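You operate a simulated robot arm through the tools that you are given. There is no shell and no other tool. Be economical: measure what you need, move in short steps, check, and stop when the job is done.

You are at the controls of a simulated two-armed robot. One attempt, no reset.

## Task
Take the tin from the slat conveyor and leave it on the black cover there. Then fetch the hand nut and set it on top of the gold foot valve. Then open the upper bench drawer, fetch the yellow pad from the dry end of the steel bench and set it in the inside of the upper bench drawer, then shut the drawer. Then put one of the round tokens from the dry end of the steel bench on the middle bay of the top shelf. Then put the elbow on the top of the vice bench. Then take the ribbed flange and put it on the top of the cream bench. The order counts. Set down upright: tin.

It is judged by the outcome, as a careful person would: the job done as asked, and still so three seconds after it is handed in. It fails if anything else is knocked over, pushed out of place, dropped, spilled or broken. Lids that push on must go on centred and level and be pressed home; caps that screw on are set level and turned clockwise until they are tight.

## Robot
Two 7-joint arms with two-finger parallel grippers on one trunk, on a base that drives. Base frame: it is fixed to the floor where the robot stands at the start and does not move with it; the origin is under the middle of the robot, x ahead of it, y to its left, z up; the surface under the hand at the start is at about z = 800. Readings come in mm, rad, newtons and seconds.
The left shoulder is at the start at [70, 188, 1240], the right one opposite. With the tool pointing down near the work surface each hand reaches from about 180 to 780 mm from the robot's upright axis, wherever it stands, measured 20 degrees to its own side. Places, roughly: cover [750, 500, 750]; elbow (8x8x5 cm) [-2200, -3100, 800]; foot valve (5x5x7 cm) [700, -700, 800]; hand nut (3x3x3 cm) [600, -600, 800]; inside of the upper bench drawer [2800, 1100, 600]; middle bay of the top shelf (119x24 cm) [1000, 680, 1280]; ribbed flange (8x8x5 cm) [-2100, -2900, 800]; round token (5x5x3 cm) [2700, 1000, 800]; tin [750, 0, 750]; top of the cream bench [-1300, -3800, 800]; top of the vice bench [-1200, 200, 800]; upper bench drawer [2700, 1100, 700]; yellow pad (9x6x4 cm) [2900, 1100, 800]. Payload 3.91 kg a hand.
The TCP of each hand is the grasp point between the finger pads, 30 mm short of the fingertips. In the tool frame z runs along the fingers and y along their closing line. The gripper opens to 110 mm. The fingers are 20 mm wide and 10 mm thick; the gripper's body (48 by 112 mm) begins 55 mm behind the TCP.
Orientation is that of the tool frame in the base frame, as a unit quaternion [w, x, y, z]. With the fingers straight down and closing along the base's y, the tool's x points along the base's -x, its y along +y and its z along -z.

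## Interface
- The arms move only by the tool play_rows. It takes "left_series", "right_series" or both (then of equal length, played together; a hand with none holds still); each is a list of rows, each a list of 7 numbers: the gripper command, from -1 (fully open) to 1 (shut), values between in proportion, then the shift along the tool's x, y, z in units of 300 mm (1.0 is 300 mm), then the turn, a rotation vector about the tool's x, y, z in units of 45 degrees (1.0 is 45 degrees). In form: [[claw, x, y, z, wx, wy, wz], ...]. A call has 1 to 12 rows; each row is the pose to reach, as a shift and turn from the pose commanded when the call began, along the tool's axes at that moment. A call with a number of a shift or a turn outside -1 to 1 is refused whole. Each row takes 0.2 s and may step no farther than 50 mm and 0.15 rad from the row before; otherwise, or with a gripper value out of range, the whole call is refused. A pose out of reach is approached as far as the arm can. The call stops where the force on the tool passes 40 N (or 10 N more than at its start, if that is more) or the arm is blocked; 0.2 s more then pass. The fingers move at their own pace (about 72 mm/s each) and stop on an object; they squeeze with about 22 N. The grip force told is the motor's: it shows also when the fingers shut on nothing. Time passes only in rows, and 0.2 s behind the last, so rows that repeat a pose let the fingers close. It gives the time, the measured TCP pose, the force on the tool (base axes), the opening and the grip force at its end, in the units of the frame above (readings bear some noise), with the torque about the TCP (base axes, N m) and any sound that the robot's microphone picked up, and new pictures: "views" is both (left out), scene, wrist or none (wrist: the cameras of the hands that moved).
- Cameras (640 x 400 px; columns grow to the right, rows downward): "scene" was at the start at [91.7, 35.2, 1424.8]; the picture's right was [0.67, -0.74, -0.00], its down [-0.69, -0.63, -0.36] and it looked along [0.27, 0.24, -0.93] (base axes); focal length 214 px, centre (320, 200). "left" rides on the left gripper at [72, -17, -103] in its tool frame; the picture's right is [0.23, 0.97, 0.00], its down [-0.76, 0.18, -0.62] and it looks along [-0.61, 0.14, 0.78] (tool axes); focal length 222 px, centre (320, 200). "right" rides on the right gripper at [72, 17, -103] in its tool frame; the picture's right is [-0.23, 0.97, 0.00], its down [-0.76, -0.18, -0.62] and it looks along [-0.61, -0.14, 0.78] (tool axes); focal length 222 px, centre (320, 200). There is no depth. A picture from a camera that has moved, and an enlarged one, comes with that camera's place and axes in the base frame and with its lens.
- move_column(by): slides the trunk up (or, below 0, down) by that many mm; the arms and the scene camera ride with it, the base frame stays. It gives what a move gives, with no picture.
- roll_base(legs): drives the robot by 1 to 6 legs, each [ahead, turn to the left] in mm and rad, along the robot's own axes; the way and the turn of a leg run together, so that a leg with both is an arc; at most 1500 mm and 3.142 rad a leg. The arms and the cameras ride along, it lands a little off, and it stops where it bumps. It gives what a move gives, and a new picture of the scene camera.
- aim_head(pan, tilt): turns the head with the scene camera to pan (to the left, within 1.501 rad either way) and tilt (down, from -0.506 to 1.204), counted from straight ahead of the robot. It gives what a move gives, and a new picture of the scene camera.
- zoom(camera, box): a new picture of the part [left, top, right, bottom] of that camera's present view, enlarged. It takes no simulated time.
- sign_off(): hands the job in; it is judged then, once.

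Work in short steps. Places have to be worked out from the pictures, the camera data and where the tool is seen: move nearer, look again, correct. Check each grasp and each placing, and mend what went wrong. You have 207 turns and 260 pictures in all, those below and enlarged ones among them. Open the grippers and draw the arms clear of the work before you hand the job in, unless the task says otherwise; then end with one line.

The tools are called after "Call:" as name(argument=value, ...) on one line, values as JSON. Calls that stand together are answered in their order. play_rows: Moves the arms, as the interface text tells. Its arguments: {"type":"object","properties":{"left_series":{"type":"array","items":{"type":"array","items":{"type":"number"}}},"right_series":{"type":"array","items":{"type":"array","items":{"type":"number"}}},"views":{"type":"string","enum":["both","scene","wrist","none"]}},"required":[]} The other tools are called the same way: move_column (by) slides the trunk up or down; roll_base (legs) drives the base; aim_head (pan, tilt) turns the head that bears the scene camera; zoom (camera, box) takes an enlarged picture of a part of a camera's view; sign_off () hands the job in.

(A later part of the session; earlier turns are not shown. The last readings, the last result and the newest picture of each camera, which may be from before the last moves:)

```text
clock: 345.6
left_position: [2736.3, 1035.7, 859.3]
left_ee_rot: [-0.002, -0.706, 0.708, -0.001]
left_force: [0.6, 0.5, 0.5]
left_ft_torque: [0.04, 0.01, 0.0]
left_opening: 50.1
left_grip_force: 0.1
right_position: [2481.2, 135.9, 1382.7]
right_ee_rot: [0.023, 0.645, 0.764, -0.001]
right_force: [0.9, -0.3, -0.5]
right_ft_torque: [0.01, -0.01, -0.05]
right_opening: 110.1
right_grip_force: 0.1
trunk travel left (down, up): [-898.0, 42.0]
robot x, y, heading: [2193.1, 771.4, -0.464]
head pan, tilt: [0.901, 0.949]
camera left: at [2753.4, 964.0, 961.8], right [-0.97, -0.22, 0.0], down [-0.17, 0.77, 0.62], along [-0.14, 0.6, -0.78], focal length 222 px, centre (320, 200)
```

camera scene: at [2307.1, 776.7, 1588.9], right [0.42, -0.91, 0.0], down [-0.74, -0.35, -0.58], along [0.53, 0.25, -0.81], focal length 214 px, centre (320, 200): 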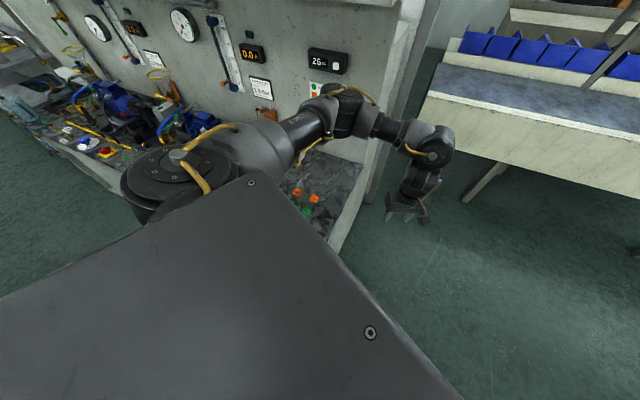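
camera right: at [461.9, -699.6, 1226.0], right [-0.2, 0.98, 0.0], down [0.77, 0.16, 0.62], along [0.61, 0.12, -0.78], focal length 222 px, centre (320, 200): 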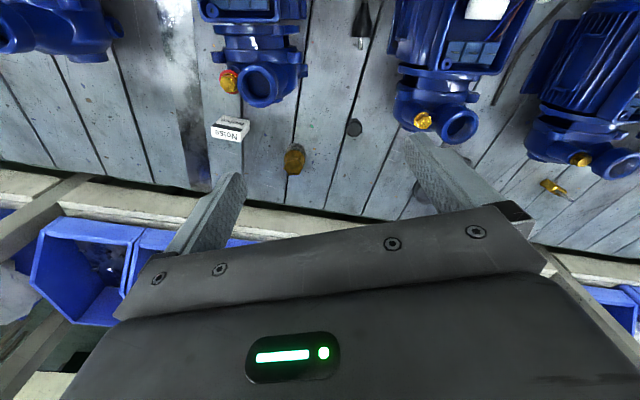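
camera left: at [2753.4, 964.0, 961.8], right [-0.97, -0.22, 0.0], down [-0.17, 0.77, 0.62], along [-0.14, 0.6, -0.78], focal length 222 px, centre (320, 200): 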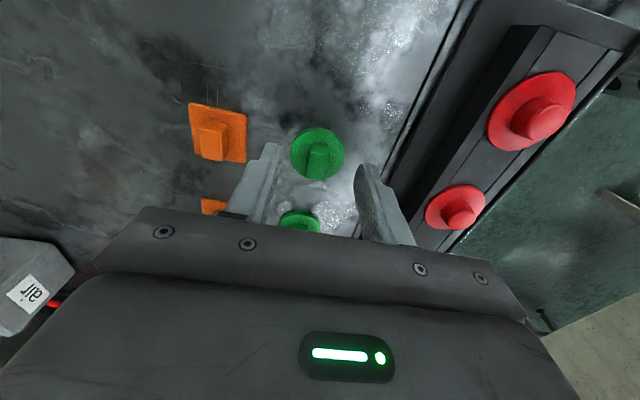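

Aligned. I'll descend 16 mm and close on the knob.

Call:
play_rows(left_series=[[0.09, 0.01, 0, 0.03, 0, 0, 0], [0.09, 0.01, 0, 0.053, 0, 0, 0], [0.5, 0.01, 0, 0.053, 0, 0, 0], [1, 0.01, 0, 0.053, 0, 0, 0], [1, 0.01, 0, 0.053, 0, 0, 0], [1, 0.01, 0, 0.053, 0, 0, 0], [1, 0.01, 0, -0.1, 0, 0, 0], [1, 0.01, 0, -0.25, 0, 0, 0], [1, 0.01, 0, -0.4, 0, 0, 0]], views="wrist")

```text
clock: 347.6
left_position: [2735.7, 1035.1, 979.7]
left_ee_rot: [-0.002, -0.706, 0.708, 0.0]
left_force: [0.1, -0.8, 0.9]
left_ft_torque: [0.03, 0.0, -0.01]
left_opening: 14.6
left_grip_force: 22.0
right_position: [2480.4, 134.6, 1381.8]
right_ee_rot: [0.023, 0.645, 0.764, -0.001]
right_force: [-0.1, 0.1, -1.0]
right_ft_torque: [0.0, -0.03, 0.05]
right_opening: 110.0
right_grip_force: 0.0
trunk travel left (down, up): [-898.0, 42.0]
robot x, y, heading: [2194.9, 769.3, -0.462]
head pan, tilt: [0.901, 0.949]
camera left: at [2753.2, 962.1, 1082.5], right [-0.97, -0.22, 0.0], down [-0.17, 0.76, 0.62], along [-0.14, 0.6, -0.78], focal length 222 px, centre (320, 200)
```

left: 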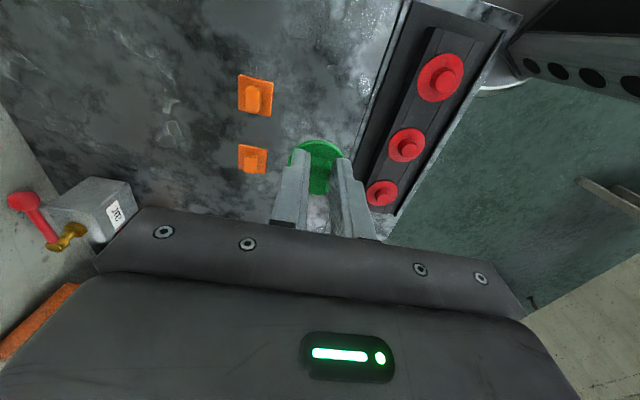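

The token is held by its knob. I'll raise it 40 mm, reverse clear of the bench and turn to face the shelf.

Call:
play_rows(left_series=[[1, 0, 0, -0.1, 0, 0, 0], [1, 0, 0, -0.2, 0, 0, 0]], views="none")

Call:
roll_base(legs=[[-330, 0], [0, -2.68]])

Call:
aim_head(pan=0.3, tilt=0.4)

```text
clock: 348.2
left_position: [2736.4, 1034.3, 1041.4]
left_ee_rot: [-0.001, -0.706, 0.709, -0.001]
left_force: [0.5, 0.6, 0.0]
left_ft_torque: [0.01, 0.0, -0.01]
left_opening: 14.6
left_grip_force: 21.4
right_position: [2479.3, 134.0, 1383.0]
right_ee_rot: [0.023, 0.645, 0.764, -0.001]
right_force: [-0.4, 0.3, -0.2]
right_ft_torque: [0.04, -0.01, 0.0]
right_opening: 110.1
right_grip_force: 0.1
trunk travel left (down, up): [-898.0, 42.0]
robot x, y, heading: [2192.3, 768.2, -0.456]
head pan, tilt: [0.901, 0.949]
```

```text
clock: 356.6
left_position: [1547.7, 428.1, 1040.0]
left_ee_rot: [-0.002, 0.518, 0.855, 0.002]
left_force: [-0.8, -0.8, -0.5]
left_ft_torque: [-0.03, -0.01, -0.03]
left_opening: 14.7
left_grip_force: 22.2
right_position: [1353.2, 1343.1, 1383.0]
right_ee_rot: [0.004, 0.896, -0.443, -0.022]
right_force: [-1.0, -0.3, -0.2]
right_ft_torque: [-0.03, -0.01, 0.02]
right_opening: 110.0
right_grip_force: 0.0
trunk travel left (down, up): [-898.0, 42.0]
robot x, y, heading: [1905.5, 914.4, -3.115]
head pan, tilt: [0.901, 0.949]
camera scene: at [1809.5, 853.6, 1589.0], right [-0.8, 0.6, 0.0], down [0.49, 0.65, -0.58], along [-0.35, -0.46, -0.81], focal length 214 px, centre (320, 200)
```

scene: 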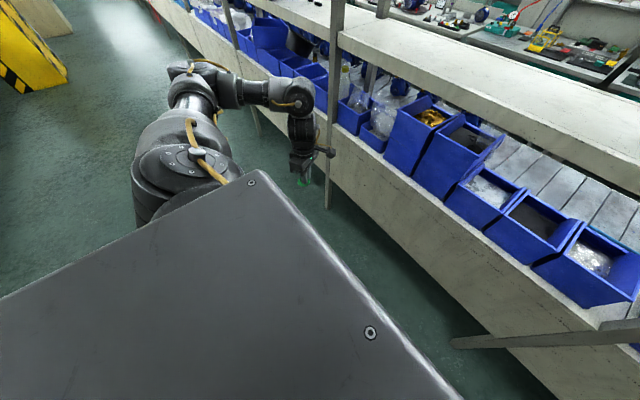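

```text
clock: 357.6
left_position: [1546.5, 427.1, 1040.9]
left_ee_rot: [-0.001, 0.518, 0.855, 0.003]
left_force: [0.7, -0.2, -0.3]
left_ft_torque: [-0.01, -0.02, 0.02]
left_opening: 14.6
left_grip_force: 22.2
right_position: [1353.7, 1343.5, 1382.9]
right_ee_rot: [0.005, 0.896, -0.443, -0.022]
right_force: [-0.3, -0.4, 0.2]
right_ft_torque: [0.0, 0.0, -0.01]
right_opening: 110.0
right_grip_force: 0.1
trunk travel left (down, up): [-898.0, 42.0]
robot x, y, heading: [1902.1, 915.7, -3.113]
head pan, tilt: [0.3, 0.4]
camera scene: at [1765.6, 882.4, 1635.5], right [-0.32, 0.95, 0.0], down [0.37, 0.12, -0.92], along [-0.87, -0.29, -0.39], focal length 214 px, centre (320, 200)
```

scene: 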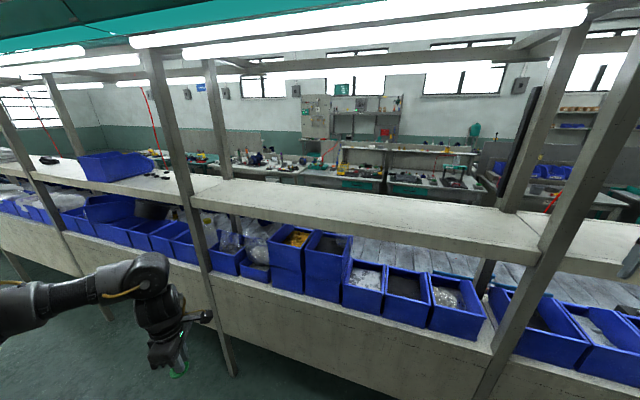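

The shelf's middle bay lies between the two posts; its top is at z ≈ 1280 and spans x ≈ 850–1165. I'll raise the trunk fully and lift the token while swinging it in front.

Call:
move_column(by=40)

Call:
play_rows(left_series=[[1, 0.11, 0.011, -0.086, 0, 0, 0.14], [1, 0.22, 0.023, -0.171, 0, 0, 0.28], [1, 0.33, 0.034, -0.257, 0, 0, 0.43], [1, 0.44, 0.046, -0.343, 0, 0, 0.57], [1, 0.55, 0.057, -0.43, 0, 0, 0.71], [1, 0.66, 0.069, -0.514, 0, 0, 0.86], [1, 0.77, 0.08, -0.6, 0, 0, 1.0]], views="none")

```text
clock: 358.4
left_position: [1547.5, 428.5, 1080.1]
left_ee_rot: [-0.001, 0.518, 0.855, 0.003]
left_force: [-0.5, 0.0, 0.4]
left_ft_torque: [0.01, 0.0, 0.03]
left_opening: 14.8
left_grip_force: 22.0
right_position: [1354.2, 1343.1, 1421.9]
right_ee_rot: [0.004, 0.896, -0.443, -0.023]
right_force: [0.7, -0.2, 0.2]
right_ft_torque: [0.0, 0.02, 0.0]
right_opening: 110.0
right_grip_force: 0.1
trunk travel left (down, up): [-938.0, 2.0]
robot x, y, heading: [1901.3, 912.8, -3.117]
head pan, tilt: [0.3, 0.4]
```

```text
clock: 360.0
left_position: [1461.5, 646.0, 1260.9]
left_ee_rot: [-0.001, 0.806, 0.592, 0.0]
left_force: [-0.5, -0.5, -0.1]
left_ft_torque: [-0.01, -0.01, -0.01]
left_opening: 14.5
left_grip_force: 21.5
right_position: [1355.1, 1345.7, 1421.8]
right_ee_rot: [0.005, 0.896, -0.443, -0.022]
right_force: [0.6, 1.0, 0.4]
right_ft_torque: [-0.06, -0.04, -0.03]
right_opening: 110.2
right_grip_force: 0.0
trunk travel left (down, up): [-938.0, 2.0]
robot x, y, heading: [1904.5, 914.6, -3.118]
head pan, tilt: [0.3, 0.4]
```

Good. Another 120 mm up.

Call:
play_rows(left_series=[[1, 0, 0, -0.13, 0, 0, 0], [1, 0, 0, -0.27, 0, 0, 0], [1, 0, 0, -0.42, 0, 0, 0]], views="wrist")

```text
clock: 360.8
left_position: [1462.1, 645.2, 1387.3]
left_ee_rot: [-0.002, 0.806, 0.592, 0.0]
left_force: [-1.2, 0.1, 0.8]
left_ft_torque: [-0.02, 0.01, -0.04]
left_opening: 14.9
left_grip_force: 22.2
right_position: [1355.3, 1345.0, 1422.7]
right_ee_rot: [0.004, 0.896, -0.443, -0.022]
right_force: [-0.3, -0.2, 0.2]
right_ft_torque: [0.01, 0.04, 0.01]
right_opening: 109.9
right_grip_force: 0.0
trunk travel left (down, up): [-938.0, 2.0]
robot x, y, heading: [1905.6, 911.6, -3.117]
head pan, tilt: [0.3, 0.4]
camera left: at [1468.4, 719.0, 1489.6], right [1.0, -0.07, 0.0], down [-0.06, -0.78, 0.62], along [-0.05, -0.62, -0.78], focal length 222 px, centre (320, 200)
```

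left: 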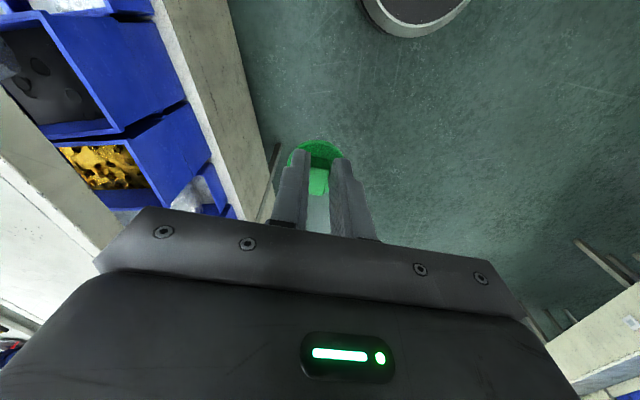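

The shelf's front edge is at x ≈ 1128 and its top at z ≈ 1280. Going straight in would bring the right hand close to the post at y ≈ 1278, so I'll first shift the base 220 mm along -y.

Call:
roll_base(legs=[[0, 1.546], [220, 0], [0, -1.57]])

```text
clock: 370.1
left_position: [1448.8, 439.3, 1386.3]
left_ee_rot: [-0.002, 0.817, 0.577, 0.002]
left_force: [0.4, -0.3, 0.2]
left_ft_torque: [-0.01, -0.02, -0.01]
left_opening: 14.8
left_grip_force: 21.9
right_position: [1367.2, 1143.4, 1422.2]
right_ee_rot: [0.004, 0.888, -0.459, -0.023]
right_force: [0.4, -0.1, 0.3]
right_ft_torque: [-0.01, 0.02, 0.01]
right_opening: 109.8
right_grip_force: 0.0
trunk travel left (down, up): [-938.0, 2.0]
robot x, y, heading: [1899.1, 694.6, 3.131]
head pan, tilt: [0.3, 0.4]
camera scene: at [1760.8, 667.0, 1675.6], right [-0.28, 0.96, 0.0], down [0.37, 0.11, -0.92], along [-0.88, -0.26, -0.39], focal length 214 px, centre (320, 200)
```

scene: 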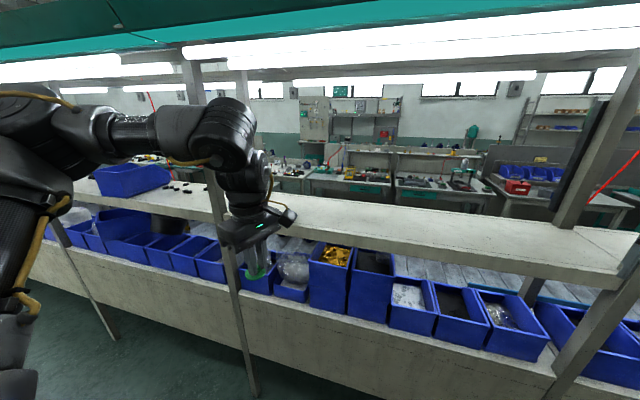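

Both posts are clear of the arms. I'll drive forward 385 mm so the token comes over the shelf.

Call:
roll_base(legs=[[250, 0.01], [135, 0]])

Call:
zoom(camera="left", box=[0, 0, 640, 400])

```text
clock: 372.8
left_position: [1087.3, 436.4, 1393.7]
left_ee_rot: [-0.006, 0.814, 0.581, -0.007]
left_force: [0.2, 0.1, 0.6]
left_ft_torque: [-0.02, -0.01, 0.01]
left_opening: 14.8
left_grip_force: 21.7
right_position: [998.9, 1141.2, 1430.7]
right_ee_rot: [0.01, 0.89, -0.454, -0.03]
right_force: [0.4, -0.3, 1.6]
right_ft_torque: [-0.01, 0.05, 0.0]
right_opening: 109.7
right_grip_force: 0.0
trunk travel left (down, up): [-938.0, 2.0]
robot x, y, heading: [1516.3, 698.2, 3.141]
head pan, tilt: [0.3, 0.4]
camera scene: at [1393.7, 669.3, 1676.9], right [-0.29, 0.96, 0.0], down [0.36, 0.11, -0.92], along [-0.88, -0.27, -0.38], focal length 214 px, centre (320, 200)
```

scene: 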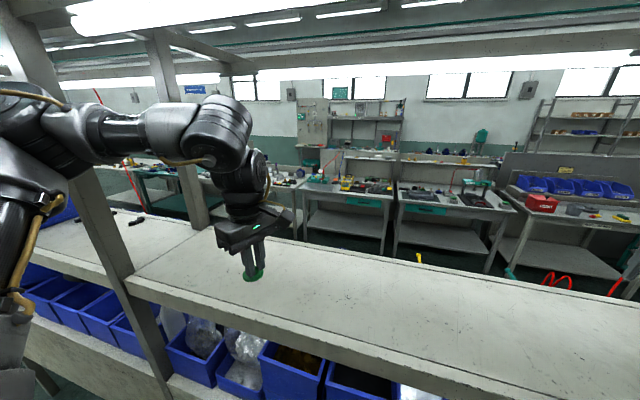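

```text
1.00 times, centred on (320, 200) of left (not enlarged: the box is as wide or as high as the picture)
camera zoom: at [1097.3, 511.0, 1495.7], right [0.99, -0.1, -0.02], down [-0.07, -0.78, 0.62], along [-0.08, -0.62, -0.78], focal length 222 px, centre (320, 200)
```

zoom: 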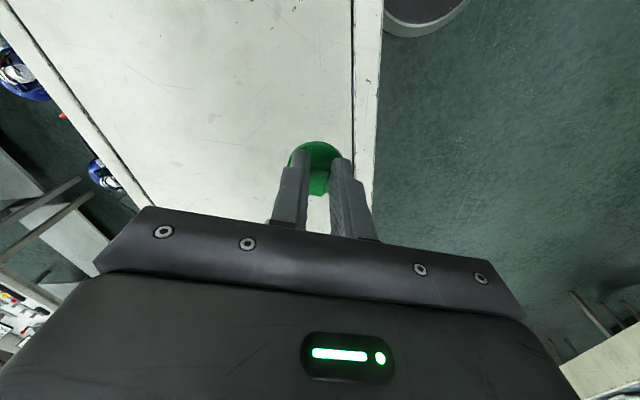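

The token is over the shelf but near the front lip. I'll move it 45 mm further in and lower until contact.

Call:
play_rows(left_series=[[1, -0.025, -0.07, 0, 0, 0, 0], [1, -0.049, -0.142, 0, 0, 0, 0], [1, -0.049, -0.142, 0.1, 0, 0, 0], [1, -0.049, -0.142, 0.18, 0, 0, 0], [1, -0.049, -0.142, 0.2, 0, 0, 0], [1, -0.049, -0.142, 0.22, 0, 0, 0], [1, -0.049, -0.142, 0.24, 0, 0, 0], [1, -0.049, -0.142, 0.26, 0, 0, 0], [1, -0.049, -0.142, 0.28, 0, 0, 0]], views="wrist")

```text
clock: 374.4
left_position: [1029.9, 439.8, 1325.3]
left_ee_rot: [-0.009, 0.814, 0.581, -0.004]
left_force: [3.8, -0.5, 14.2]
left_ft_torque: [-0.06, -0.1, 0.02]
left_opening: 14.6
left_grip_force: 21.8
right_position: [988.1, 1140.7, 1426.8]
right_ee_rot: [0.008, 0.891, -0.453, -0.026]
right_force: [-0.9, -0.2, -0.1]
right_ft_torque: [-0.02, 0.01, -0.03]
right_opening: 109.9
right_grip_force: 0.0
trunk travel left (down, up): [-938.0, 2.0]
robot x, y, heading: [1517.7, 700.0, 3.139]
head pan, tilt: [0.3, 0.4]
stopped in row 7 (left hand): the force on the tool passed its limit at 47 N (the readings are from after the stop); the commanded pose is now the measured one
camera left: at [1039.5, 512.0, 1426.7], right [0.99, -0.1, -0.02], down [-0.07, -0.78, 0.62], along [-0.08, -0.61, -0.79], focal length 222 px, centre (320, 200)
```

left: 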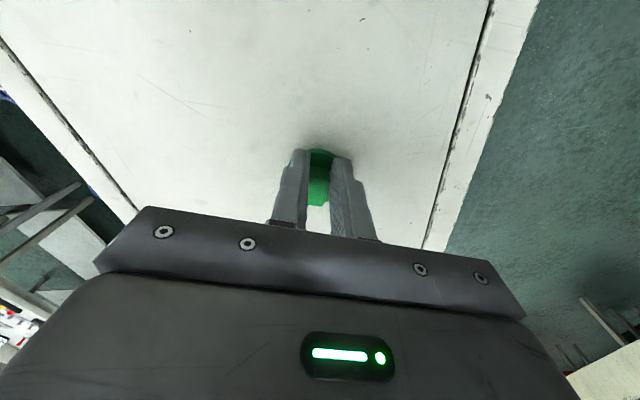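

Contact at z 1325 as predicted. I'll release and rise.

Call:
play_rows(left_series=[[1, 0, 0, 0, 0, 0, 0], [0.5, 0, 0, 0, 0, 0, 0], [0.1, 0, 0, 0, 0, 0, 0], [0.1, 0, 0, -0.03, 0, 0, 0], [0.1, 0, 0, -0.12, 0, 0, 0], [0.1, 0, 0, -0.25, 0, 0, 0]], views="wrist")

```text
clock: 375.8
left_position: [1029.6, 441.7, 1398.3]
left_ee_rot: [-0.007, 0.814, 0.581, -0.005]
left_force: [0.4, 0.3, -0.8]
left_ft_torque: [-0.05, 0.02, 0.05]
left_opening: 49.7
left_grip_force: 0.0
right_position: [988.5, 1142.0, 1426.4]
right_ee_rot: [0.008, 0.891, -0.454, -0.026]
right_force: [0.2, -0.7, 0.5]
right_ft_torque: [-0.01, 0.02, -0.02]
right_opening: 110.0
right_grip_force: 0.0
trunk travel left (down, up): [-938.0, 2.0]
robot x, y, heading: [1516.6, 700.0, 3.139]
head pan, tilt: [0.3, 0.4]
camera left: at [1040.4, 514.8, 1500.5], right [0.99, -0.1, -0.02], down [-0.07, -0.78, 0.62], along [-0.07, -0.62, -0.78], focal length 222 px, centre (320, 200)
```

left: 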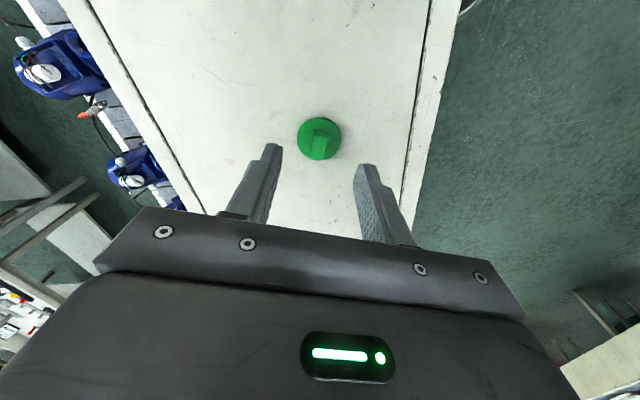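

The token stands on the middle bay. Next come the elbow and flange on the far side of the benches, so I must return round by the known passage. First I'll back off and put the left arm in its compact travel pose.

Call:
roll_base(legs=[[-380, 0]])

Call:
play_rows(left_series=[[0.1, 0.05, 0.008, 0.125, 0, 0, 0.06], [0.1, 0.1, 0.016, 0.25, 0, 0, 0.12], [0.1, 0.15, 0.024, 0.375, 0, 0, 0.19], [0.1, 0.2, 0.032, 0.5, 0, 0, 0.25], [0.1, 0.25, 0.04, 0.625, 0, 0, 0.31], [0.1, 0.3, 0.048, 0.75, 0, 0, 0.38], [0.1, 0.35, 0.056, 0.875, 0, 0, 0.44], [0.1, 0.4, 0.063, 1.0, 0, 0, 0.5]], views="none")

Call:
move_column(by=-150)

```text
clock: 378.2
left_position: [1409.1, 437.1, 1396.5]
left_ee_rot: [-0.007, 0.814, 0.581, -0.002]
left_force: [-0.5, 1.1, 0.3]
left_ft_torque: [0.0, -0.01, 0.01]
left_opening: 49.5
left_grip_force: 0.1
right_position: [1367.1, 1139.2, 1424.0]
right_ee_rot: [0.007, 0.89, -0.455, -0.026]
right_force: [-0.3, -1.3, 0.0]
right_ft_torque: [0.0, -0.08, 0.03]
right_opening: 109.8
right_grip_force: 0.1
trunk travel left (down, up): [-938.0, 2.0]
robot x, y, heading: [1900.1, 695.2, 3.137]
head pan, tilt: [0.3, 0.4]
camera scene: at [1757.4, 667.3, 1675.2], right [-0.29, 0.96, 0.0], down [0.37, 0.11, -0.92], along [-0.88, -0.27, -0.39], focal length 214 px, centre (320, 200)
```

scene: 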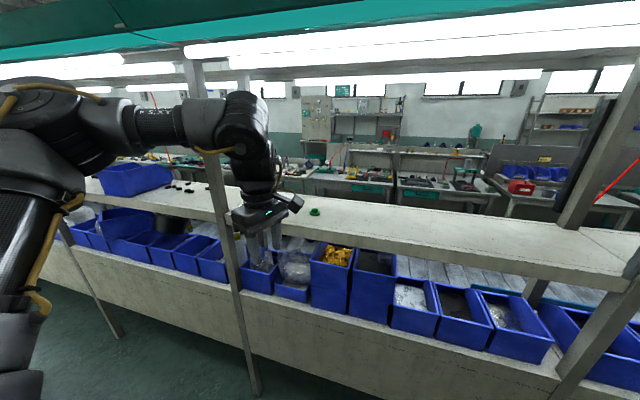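

```text
clock: 380.0
left_position: [1464.8, 546.7, 1095.8]
left_ee_rot: [-0.006, 0.912, 0.411, -0.005]
left_force: [-0.5, 0.1, 0.1]
left_ft_torque: [0.01, -0.04, -0.03]
left_opening: 49.5
left_grip_force: 0.1
right_position: [1369.3, 1140.1, 1426.0]
right_ee_rot: [0.007, 0.891, -0.454, -0.025]
right_force: [0.1, -0.7, -0.6]
right_ft_torque: [0.02, -0.02, 0.0]
right_opening: 110.0
right_grip_force: 0.0
trunk travel left (down, up): [-938.0, 2.0]
robot x, y, heading: [1899.7, 695.8, 3.138]
head pan, tilt: [0.3, 0.4]
```

```text
clock: 381.7
left_position: [1464.8, 547.4, 946.6]
left_ee_rot: [-0.006, 0.912, 0.411, -0.004]
left_force: [-1.6, -1.2, -0.8]
left_ft_torque: [-0.04, 0.02, -0.03]
left_opening: 49.7
left_grip_force: 0.1
right_position: [1369.7, 1139.4, 1276.3]
right_ee_rot: [0.007, 0.89, -0.455, -0.026]
right_force: [-0.3, 0.1, 0.7]
right_ft_torque: [0.01, -0.02, -0.01]
right_opening: 109.8
right_grip_force: 0.1
trunk travel left (down, up): [-788.0, 152.0]
robot x, y, heading: [1898.7, 692.9, 3.132]
head pan, tilt: [0.3, 0.4]
```

Driving back up the aisle toward the y ≈ 8340 passage.

Call:
roll_base(legs=[[0, -1.562], [1500, 0], [1500, 0], [1500, 0], [1500, 0], [1500, 0]])

```text
clock: 421.1
left_position: [1806.5, 8634.9, 946.6]
left_ee_rot: [-0.009, 0.934, -0.357, 0.001]
left_force: [-0.3, 0.3, 0.4]
left_ft_torque: [0.02, 0.0, 0.0]
left_opening: 49.7
left_grip_force: 0.0
right_position: [2399.5, 8726.9, 1275.5]
right_ee_rot: [0.013, -0.305, 0.952, 0.023]
right_force: [0.6, 0.7, 0.4]
right_ft_torque: [0.04, -0.02, 0.0]
right_opening: 109.9
right_grip_force: 0.1
trunk travel left (down, up): [-788.0, 152.0]
robot x, y, heading: [1951.6, 8197.8, 1.559]
head pan, tilt: [0.3, 0.4]
camera scene: at [1927.7, 8335.8, 1525.7], right [0.96, 0.29, 0.0], down [0.11, -0.37, -0.92], along [-0.26, 0.88, -0.39], focal length 214 px, centre (320, 200)
```

scene: 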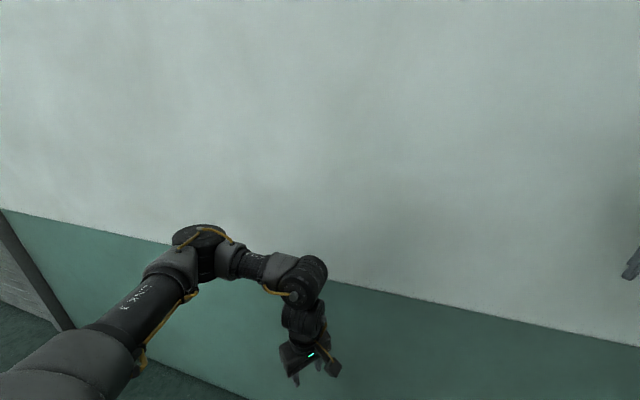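

Now I'll line up to pass the gap in reverse with the same orientation as before.

Call:
roll_base(legs=[[0, -1.679], [-1450, 0], [0, 0.12]])

```text
clock: 433.0
left_position: [940.9, 8522.0, 947.6]
left_ee_rot: [0.005, -0.416, 0.909, -0.005]
left_force: [1.1, 0.0, -0.3]
left_ft_torque: [-0.03, 0.01, 0.0]
left_opening: 49.8
left_grip_force: 0.0
right_position: [1042.3, 7927.6, 1274.7]
right_ee_rot: [0.024, 0.449, 0.893, 0.006]
right_force: [0.4, -0.9, 0.8]
right_ft_torque: [0.01, 0.02, -0.03]
right_opening: 109.9
right_grip_force: 0.0
trunk travel left (down, up): [-788.0, 152.0]
robot x, y, heading: [505.1, 8367.6, 0.007]
head pan, tilt: [0.3, 0.4]
camera scene: at [646.7, 8390.0, 1525.6], right [0.3, -0.95, 0.0], down [-0.37, -0.12, -0.92], along [0.88, 0.28, -0.39], focal length 214 px, centre (320, 200)
```

scene: 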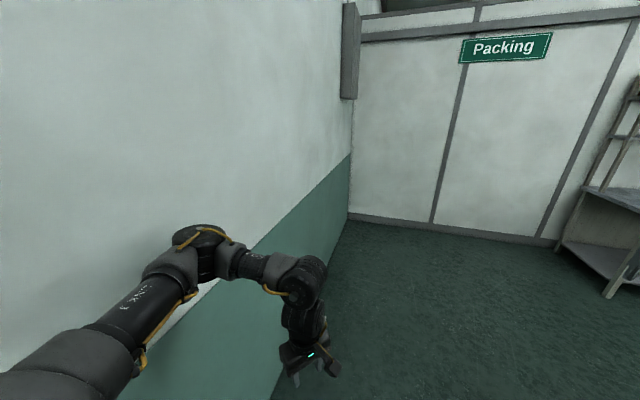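

Call:
roll_base(legs=[[-130, 0], [0, 0.193], [-500, 0], [0, 0.15], [-590, 0], [0, -1.62]])

```text
clock: 445.1
left_position: [-402.4, 7689.8, 947.2]
left_ee_rot: [0.0, 0.215, 0.977, -0.009]
left_force: [0.0, 0.3, 0.1]
left_ft_torque: [0.03, 0.01, 0.01]
left_opening: 49.5
left_grip_force: 0.0
right_position: [-944.0, 7430.0, 1275.9]
right_ee_rot: [0.022, 0.897, 0.441, -0.012]
right_force: [0.4, 0.4, 0.3]
right_ft_torque: [0.03, -0.02, -0.02]
right_opening: 109.9
right_grip_force: 0.1
trunk travel left (down, up): [-788.0, 152.0]
robot x, y, heading: [-668.6, 8063.2, -1.285]
head pan, tilt: [0.3, 0.4]
camera scene: at [-605.9, 7936.6, 1525.7], right [-0.83, -0.55, 0.0], down [-0.22, 0.32, -0.92], along [0.51, -0.77, -0.39], focal length 214 px, centre (320, 200)
```

scene: 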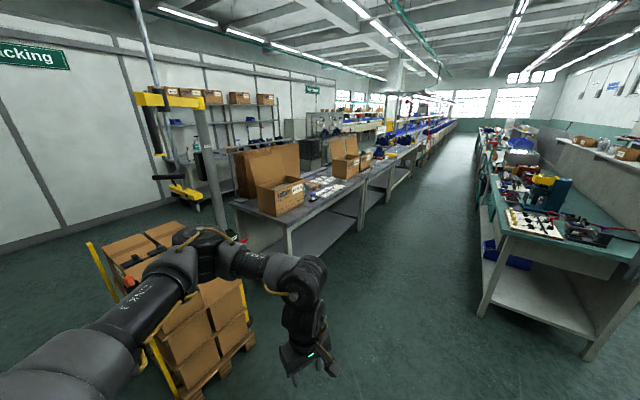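

Passage cleared. Now down the first aisle.

Call:
roll_base(legs=[[1150, 0], [0, -0.286], [1500, 0], [1500, 0], [1300, 0]])

```text
clock: 472.0
left_position: [-152.1, 2244.6, 947.1]
left_ee_rot: [-0.001, 0.341, 0.94, -0.008]
left_force: [0.7, -0.7, 0.0]
left_ft_torque: [-0.01, 0.0, 0.03]
left_opening: 49.3
left_grip_force: 0.1
right_position: [-741.8, 2135.4, 1276.4]
right_ee_rot: [0.02, 0.947, 0.319, -0.013]
right_force: [-1.0, 0.3, 0.4]
right_ft_torque: [0.0, 0.01, -0.02]
right_opening: 110.0
right_grip_force: 0.1
trunk travel left (down, up): [-788.0, 152.0]
robot x, y, heading: [-310.5, 2680.0, -1.548]
head pan, tilt: [0.3, 0.4]
camera scene: at [-282.8, 2535.4, 1525.7], right [-0.95, -0.32, 0.0], down [-0.12, 0.37, -0.92], along [0.29, -0.87, -0.39], focal length 214 px, centre (320, 200)
```

scene: 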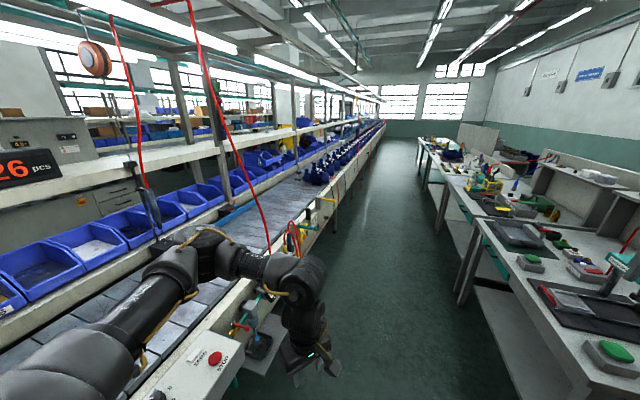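

I'll swing toward the bench side to clear the hanging hose near y 1400, then return to mid-aisle.

Call:
roll_base(legs=[[0, -0.13], [800, 0], [0, 0.108], [900, 0], [0, 0.13], [1000, 0]])

Call:
aim_head(pan=-0.5, tilt=0.35)

```text
clock: 487.2
left_position: [-25.3, -430.3, 947.3]
left_ee_rot: [-0.001, 0.283, 0.959, -0.009]
left_force: [0.8, -0.1, 0.6]
left_ft_torque: [0.01, 0.0, 0.05]
left_opening: 49.5
left_grip_force: 0.0
right_position: [-598.9, -613.4, 1276.0]
right_ee_rot: [0.021, 0.925, 0.378, -0.012]
right_force: [-0.6, -0.1, 0.0]
right_ft_torque: [0.0, 0.0, 0.01]
right_opening: 110.1
right_grip_force: 0.1
trunk travel left (down, up): [-788.0, 152.0]
robot x, y, heading: [-239.1, -21.1, -1.422]
head pan, tilt: [0.3, 0.4]
camera scene: at [-192.4, -158.9, 1525.7], right [-0.9, -0.43, 0.0], down [-0.17, 0.35, -0.92], along [0.4, -0.83, -0.39], focal length 214 px, centre (320, 200)
```

scene: 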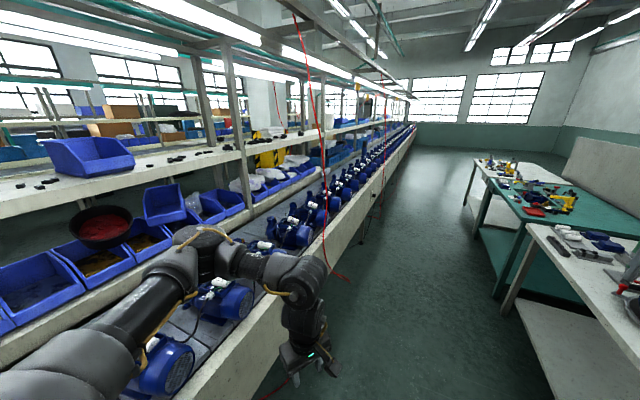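

```text
clock: 488.3
left_position: [-25.3, -430.6, 948.7]
left_ee_rot: [-0.001, 0.283, 0.959, -0.009]
left_force: [0.3, -0.3, 0.6]
left_ft_torque: [0.01, -0.02, -0.04]
left_opening: 49.4
left_grip_force: 0.0
right_position: [-597.4, -612.6, 1275.6]
right_ee_rot: [0.021, 0.925, 0.378, -0.012]
right_force: [-1.1, 0.5, 0.0]
right_ft_torque: [0.03, 0.02, -0.04]
right_opening: 110.1
right_grip_force: 0.1
trunk travel left (down, up): [-788.0, 152.0]
robot x, y, heading: [-240.3, -23.7, -1.422]
head pan, tilt: [-0.499, 0.351]
camera scene: at [-264.4, -163.2, 1530.2], right [-0.94, 0.34, 0.0], down [0.12, 0.32, -0.94], along [-0.32, -0.88, -0.34], focal length 214 px, centre (320, 200)
```

scene: 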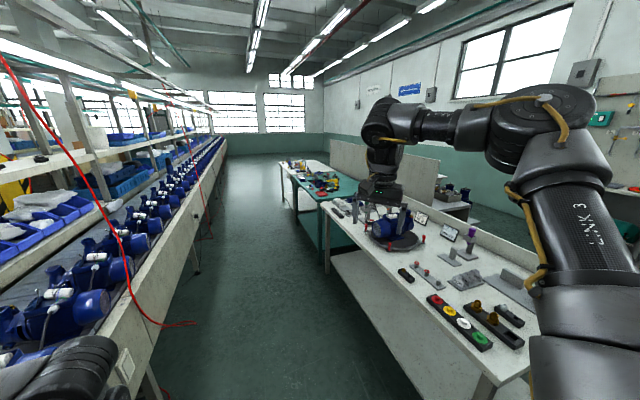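

The benches end near y -4400 with open floor beyond; the elbow and flange must be on a second row behind the partition. I'll drive past the end and turn round it.

Call:
roll_base(legs=[[0, -0.165], [1500, 0], [1500, 0], [1500, 0], [700, 0], [0, -1.56]])

Call:
aim_head(pan=-0.5, tilt=0.3)

```text
clock: 517.7
left_position: [-765.8, -5374.5, 947.4]
left_ee_rot: [-0.007, 0.911, 0.412, -0.006]
left_force: [-0.1, -0.4, 0.9]
left_ft_torque: [0.0, 0.02, -0.01]
left_opening: 49.4
left_grip_force: 0.1
right_position: [-859.7, -4781.7, 1275.1]
right_ee_rot: [0.002, 0.89, -0.455, -0.024]
right_force: [-0.3, 0.4, -0.4]
right_ft_torque: [-0.02, 0.01, 0.01]
right_opening: 109.9
right_grip_force: 0.1
trunk travel left (down, up): [-788.0, 152.0]
robot x, y, heading: [-328.8, -5221.0, 3.14]
head pan, tilt: [-0.499, 0.351]
camera scene: at [-462.8, -5180.9, 1530.2], right [0.48, 0.88, 0.0], down [0.3, -0.16, -0.94], along [-0.82, 0.45, -0.34], focal length 214 px, centre (320, 200)
```

scene: 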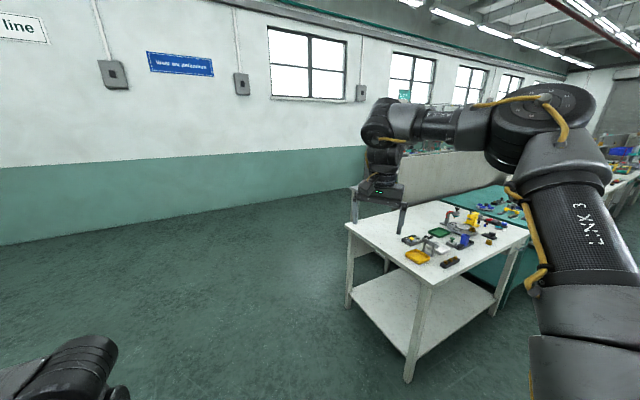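

```text
clock: 518.4
left_position: [-766.0, -5373.9, 946.2]
left_ee_rot: [-0.007, 0.911, 0.413, -0.005]
left_force: [0.1, -0.5, 0.8]
left_ft_torque: [-0.01, -0.01, 0.01]
left_opening: 49.4
left_grip_force: 0.0
right_position: [-860.8, -4781.3, 1277.5]
right_ee_rot: [0.003, 0.89, -0.456, -0.023]
right_force: [0.3, 0.3, 0.2]
right_ft_torque: [0.01, 0.03, 0.02]
right_opening: 109.8
right_grip_force: 0.1
trunk travel left (down, up): [-788.0, 152.0]
robot x, y, heading: [-331.9, -5224.2, 3.138]
head pan, tilt: [-0.499, 0.3]
camera scene: at [-463.0, -5180.5, 1534.9], right [0.48, 0.88, 0.0], down [0.26, -0.14, -0.96], along [-0.84, 0.46, -0.3], focal length 214 px, centre (320, 200)
```

scene: 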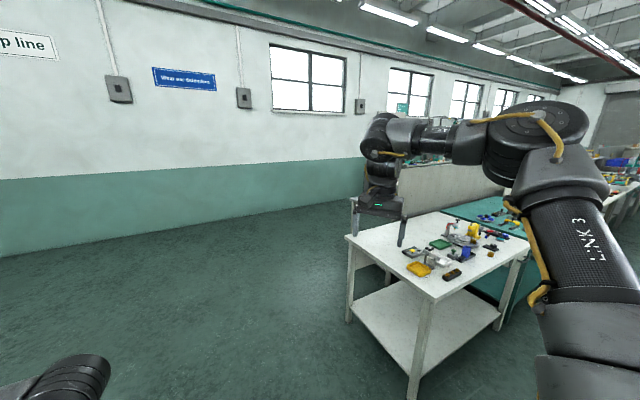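

The cream bench is this white table with space on its top. I'll continue to x ≈ -3000 and turn up the second aisle.

Call:
roll_base(legs=[[1500, 0], [1150, 0], [0, -1.57], [900, 0]])

Call:
aim_head(pan=-0.6, tilt=0.5)

```text
clock: 539.3
left_position: [-3122.9, -3913.0, 947.4]
left_ee_rot: [-0.009, 0.937, -0.35, 0.002]
left_force: [0.2, 0.3, 0.6]
left_ft_torque: [0.01, 0.0, 0.0]
left_opening: 49.3
left_grip_force: 0.1
right_position: [-2529.9, -3816.3, 1277.0]
right_ee_rot: [0.014, -0.31, 0.951, 0.017]
right_force: [0.5, 0.4, 0.8]
right_ft_torque: [0.02, 0.01, 0.02]
right_opening: 110.2
right_grip_force: 0.0
trunk travel left (down, up): [-788.0, 152.0]
robot x, y, heading: [-2964.9, -4348.2, 1.572]
head pan, tilt: [-0.499, 0.3]
camera scene: at [-2924.7, -4217.2, 1534.9], right [0.88, -0.47, 0.0], down [-0.14, -0.26, -0.96], along [0.45, 0.84, -0.3], focal length 214 px, centre (320, 200)
```

scene: 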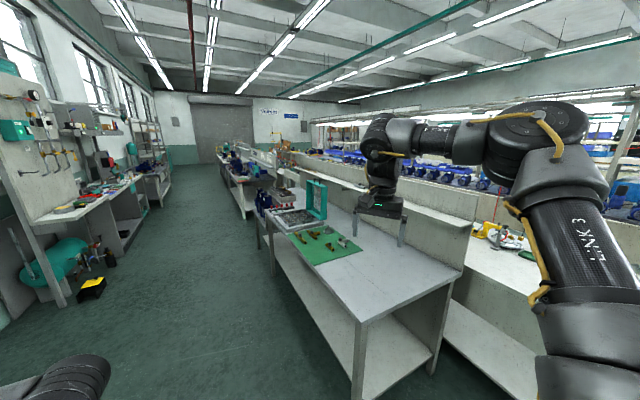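

```text
clock: 540.0
left_position: [-3122.9, -3912.3, 948.0]
left_ee_rot: [-0.008, 0.936, -0.351, 0.002]
left_force: [0.7, 1.1, 0.2]
left_ft_torque: [-0.01, -0.04, 0.0]
left_opening: 49.6
left_grip_force: 0.0
right_position: [-2530.2, -3815.0, 1276.7]
right_ee_rot: [0.014, -0.31, 0.95, 0.018]
right_force: [0.8, -0.2, -0.3]
right_ft_torque: [-0.01, 0.0, 0.01]
right_opening: 109.9
right_grip_force: 0.1
trunk travel left (down, up): [-788.0, 152.0]
robot x, y, heading: [-2970.5, -4350.0, 1.572]
head pan, tilt: [-0.6, 0.499]
camera scene: at [-2918.0, -4223.1, 1516.5], right [0.83, -0.56, 0.0], down [-0.27, -0.4, -0.88], along [0.49, 0.73, -0.48], focal length 214 px, centre (320, 200)
```

scene: 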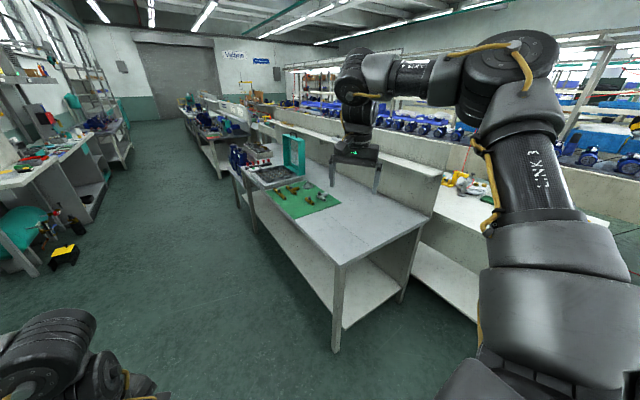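

The green mat with brass parts is near [-2300, -3060] on the second-row table, front edge at x ≈ -2480. I'll position the base so it is front-left.

Call:
roll_base(legs=[[1100, 0], [0, -1.97], [130, 0]])

Call:
aim_head(pan=0.7, tilt=0.8)

```text
clock: 551.3
left_position: [-2394.6, -3323.8, 946.9]
left_ee_rot: [0.003, -0.223, 0.975, -0.008]
left_force: [0.1, 0.0, -0.8]
left_ft_torque: [0.04, 0.02, 0.0]
left_opening: 49.3
left_grip_force: 0.1
right_position: [-2539.4, -3907.4, 1275.1]
right_ee_rot: [0.023, 0.625, 0.781, 0.0]
right_force: [-1.7, -0.2, -1.0]
right_ft_torque: [0.05, -0.14, -0.01]
right_opening: 110.2
right_grip_force: 0.0
trunk travel left (down, up): [-788.0, 152.0]
robot x, y, heading: [-2853.8, -3288.8, -0.404]
head pan, tilt: [-0.6, 0.499]
camera scene: at [-2759.1, -3392.0, 1516.5], right [-0.84, -0.54, 0.0], down [-0.26, 0.4, -0.88], along [0.47, -0.74, -0.48], focal length 214 px, centre (320, 200)
```

scene: 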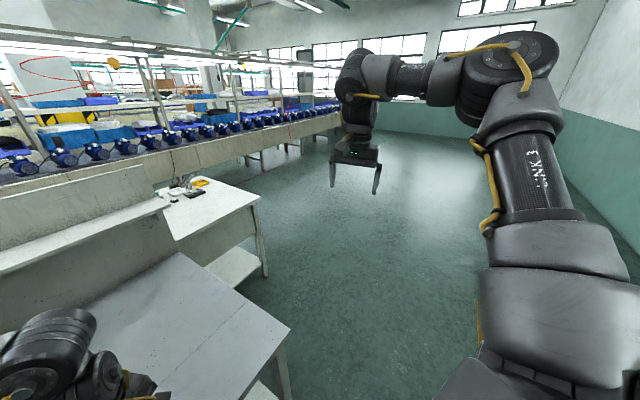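

```text
clock: 552.8
left_position: [-2394.3, -3322.5, 946.0]
left_ee_rot: [0.004, -0.222, 0.975, -0.008]
left_force: [-0.1, -0.5, 0.3]
left_ft_torque: [0.01, -0.01, 0.0]
left_opening: 49.6
left_grip_force: 0.1
right_position: [-2539.4, -3905.8, 1275.1]
right_ee_rot: [0.022, 0.624, 0.781, -0.001]
right_force: [-0.9, 0.3, -0.5]
right_ft_torque: [0.1, -0.03, 0.03]
right_opening: 110.2
right_grip_force: 0.0
trunk travel left (down, up): [-788.0, 152.0]
robot x, y, heading: [-2852.9, -3292.6, -0.398]
head pan, tilt: [0.7, 0.799]
camera scene: at [-2729.7, -3290.7, 1490.5], right [0.29, -0.96, 0.0], down [-0.69, -0.21, -0.7], along [0.67, 0.2, -0.72], focal length 214 px, centre (320, 200)
```

scene: 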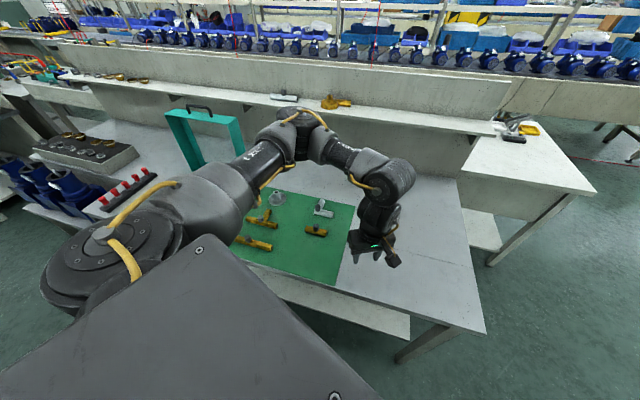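

I'll zoom on the mat to identify the elbow and ribbed flange.

Call:
zoom(camera="scene", box=[225, 175, 365, 275])

```text
4.00 times, centred on (295, 225) of scene
camera zoom: at [-2729.7, -3290.7, 1490.5], right [0.29, -0.96, 0.0], down [-0.69, -0.21, -0.7], along [0.67, 0.2, -0.72], focal length 858 px, centre (420, 100)
```

zoom: 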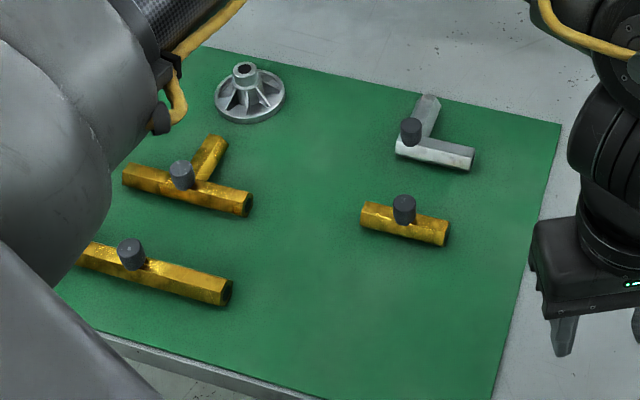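

The elbow is the steel L-piece with a dark knob at about [-2172, -3113], and the ribbed flange is at about [-2158, -2924]. I'll move the left hand above the elbow's knob.

Call:
play_rows(left_series=[[0.1, -0.138, 0.044, 0, 0, 0, -0.07], [0.1, -0.277, 0.088, 0, 0, 0, -0.14], [0.1, -0.415, 0.132, 0, 0, 0, -0.21], [0.1, -0.553, 0.175, 0, 0, 0, -0.28], [0.1, -0.69, 0.219, 0, 0, 0, -0.35], [0.1, -0.83, 0.263, 0, 0, 0, -0.42], [0.1, -0.968, 0.307, 0, 0, 0, -0.49]], views="wrist")

```text
clock: 554.4
left_position: [-2171.0, -3112.3, 946.0]
left_ee_rot: [0.001, -0.405, 0.914, -0.01]
left_force: [-0.5, -0.8, 0.0]
left_ft_torque: [-0.02, -0.02, 0.01]
left_opening: 49.6
left_grip_force: 0.0
right_position: [-2538.4, -3905.3, 1275.4]
right_ee_rot: [0.022, 0.624, 0.781, -0.002]
right_force: [0.1, 0.3, -0.1]
right_ft_torque: [0.02, -0.01, 0.01]
right_opening: 109.8
right_grip_force: 0.2
trunk travel left (down, up): [-788.0, 152.0]
robot x, y, heading: [-2853.7, -3294.3, -0.406]
head pan, tilt: [0.7, 0.799]
camera left: at [-2208.0, -3175.8, 1048.8], right [-0.87, 0.49, -0.02], down [0.37, 0.69, 0.62], along [0.31, 0.53, -0.79], focal length 222 px, centre (320, 200)
```

left: 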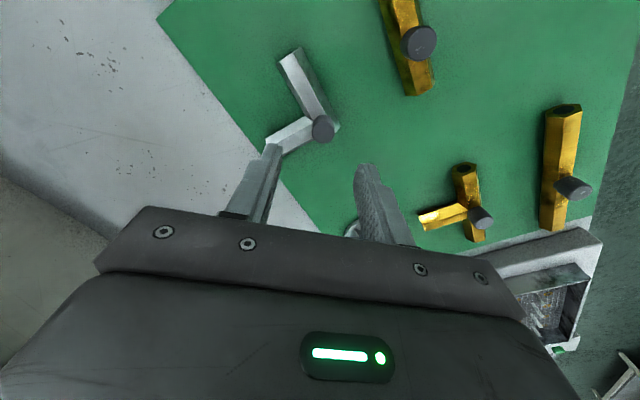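

The knob is directly under the grip centre. I'll descend to z 861, keeping the tips just above the pipe, and close on the knob.

Call:
play_rows(left_series=[[0.1, 0, 0, 0.1, 0, 0, 0], [0.1, 0, 0, 0.2, 0, 0, 0], [0.1, 0, 0, 0.26, 0, 0, 0], [0.1, 0, 0, 0.283, 0, 0, 0], [0.5, 0, 0, 0.283, 0, 0, 0], [1, 0, 0, 0.283, 0, 0, 0], [1, 0, 0, 0.283, 0, 0, 0], [1, 0, 0, 0.283, 0, 0, 0]], views="wrist")

```text
clock: 556.2
left_position: [-2171.1, -3115.6, 861.8]
left_ee_rot: [0.002, -0.404, 0.915, -0.008]
left_force: [-0.3, 0.4, 1.1]
left_ft_torque: [0.03, 0.0, -0.01]
left_opening: 20.4
left_grip_force: 21.5
right_position: [-2538.4, -3905.5, 1274.5]
right_ee_rot: [0.022, 0.625, 0.781, -0.003]
right_force: [0.3, 0.0, 0.3]
right_ft_torque: [-0.01, 0.01, -0.01]
right_opening: 109.9
right_grip_force: 0.1
trunk travel left (down, up): [-788.0, 152.0]
robot x, y, heading: [-2855.6, -3289.7, -0.401]
head pan, tilt: [0.7, 0.799]
camera left: at [-2208.7, -3178.4, 963.6], right [-0.87, 0.49, -0.02], down [0.37, 0.69, 0.62], along [0.31, 0.53, -0.79], focal length 222 px, centre (320, 200)
```

left: 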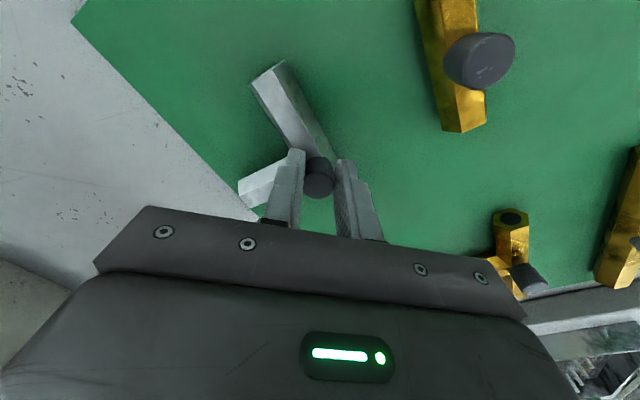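

Held at 20.4 mm. I'll lift 120 mm and retract to the travel pose.

Call:
play_rows(left_series=[[1, 0, 0, -0.14, 0, 0, 0], [1, 0, 0, -0.28, 0, 0, 0], [1, 0, 0, -0.4, 0, 0, 0], [1, 0.143, 0.011, -0.4, 0, 0, 0.07], [1, 0.286, 0.023, -0.4, 0, 0, 0.14], [1, 0.429, 0.034, -0.4, 0, 0, 0.21], [1, 0.571, 0.046, -0.4, 0, 0, 0.28], [1, 0.714, 0.057, -0.4, 0, 0, 0.35], [1, 0.857, 0.069, -0.4, 0, 0, 0.42], [1, 1.0, 0.08, -0.4, 0, 0, 0.49]], views="wrist")

```text
clock: 558.4
left_position: [-2392.0, -3320.9, 984.5]
left_ee_rot: [0.004, -0.222, 0.975, -0.007]
left_force: [-0.3, -0.1, -0.3]
left_ft_torque: [0.03, 0.01, 0.0]
left_opening: 20.5
left_grip_force: 21.8
right_position: [-2538.9, -3908.9, 1273.9]
right_ee_rot: [0.023, 0.624, 0.781, -0.001]
right_force: [0.2, -0.3, 0.1]
right_ft_torque: [0.0, 0.02, 0.01]
right_opening: 110.1
right_grip_force: 0.2
trunk travel left (down, up): [-788.0, 152.0]
robot x, y, heading: [-2854.6, -3291.6, -0.399]
head pan, tilt: [0.7, 0.799]
camera left: at [-2452.1, -3366.6, 1085.7], right [-0.63, 0.78, -0.02], down [0.6, 0.5, 0.62], along [0.49, 0.38, -0.78], focal length 222 px, centre (320, 200)
```

left: 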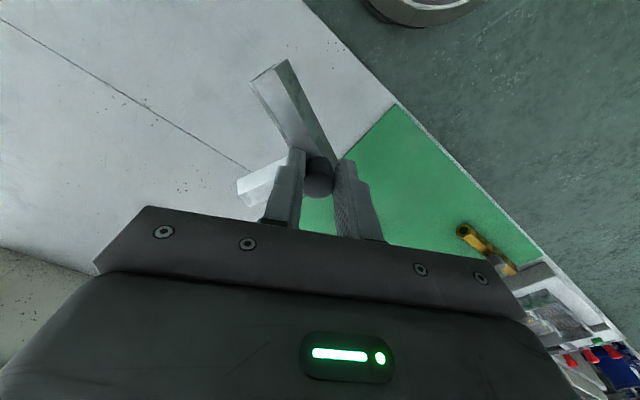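

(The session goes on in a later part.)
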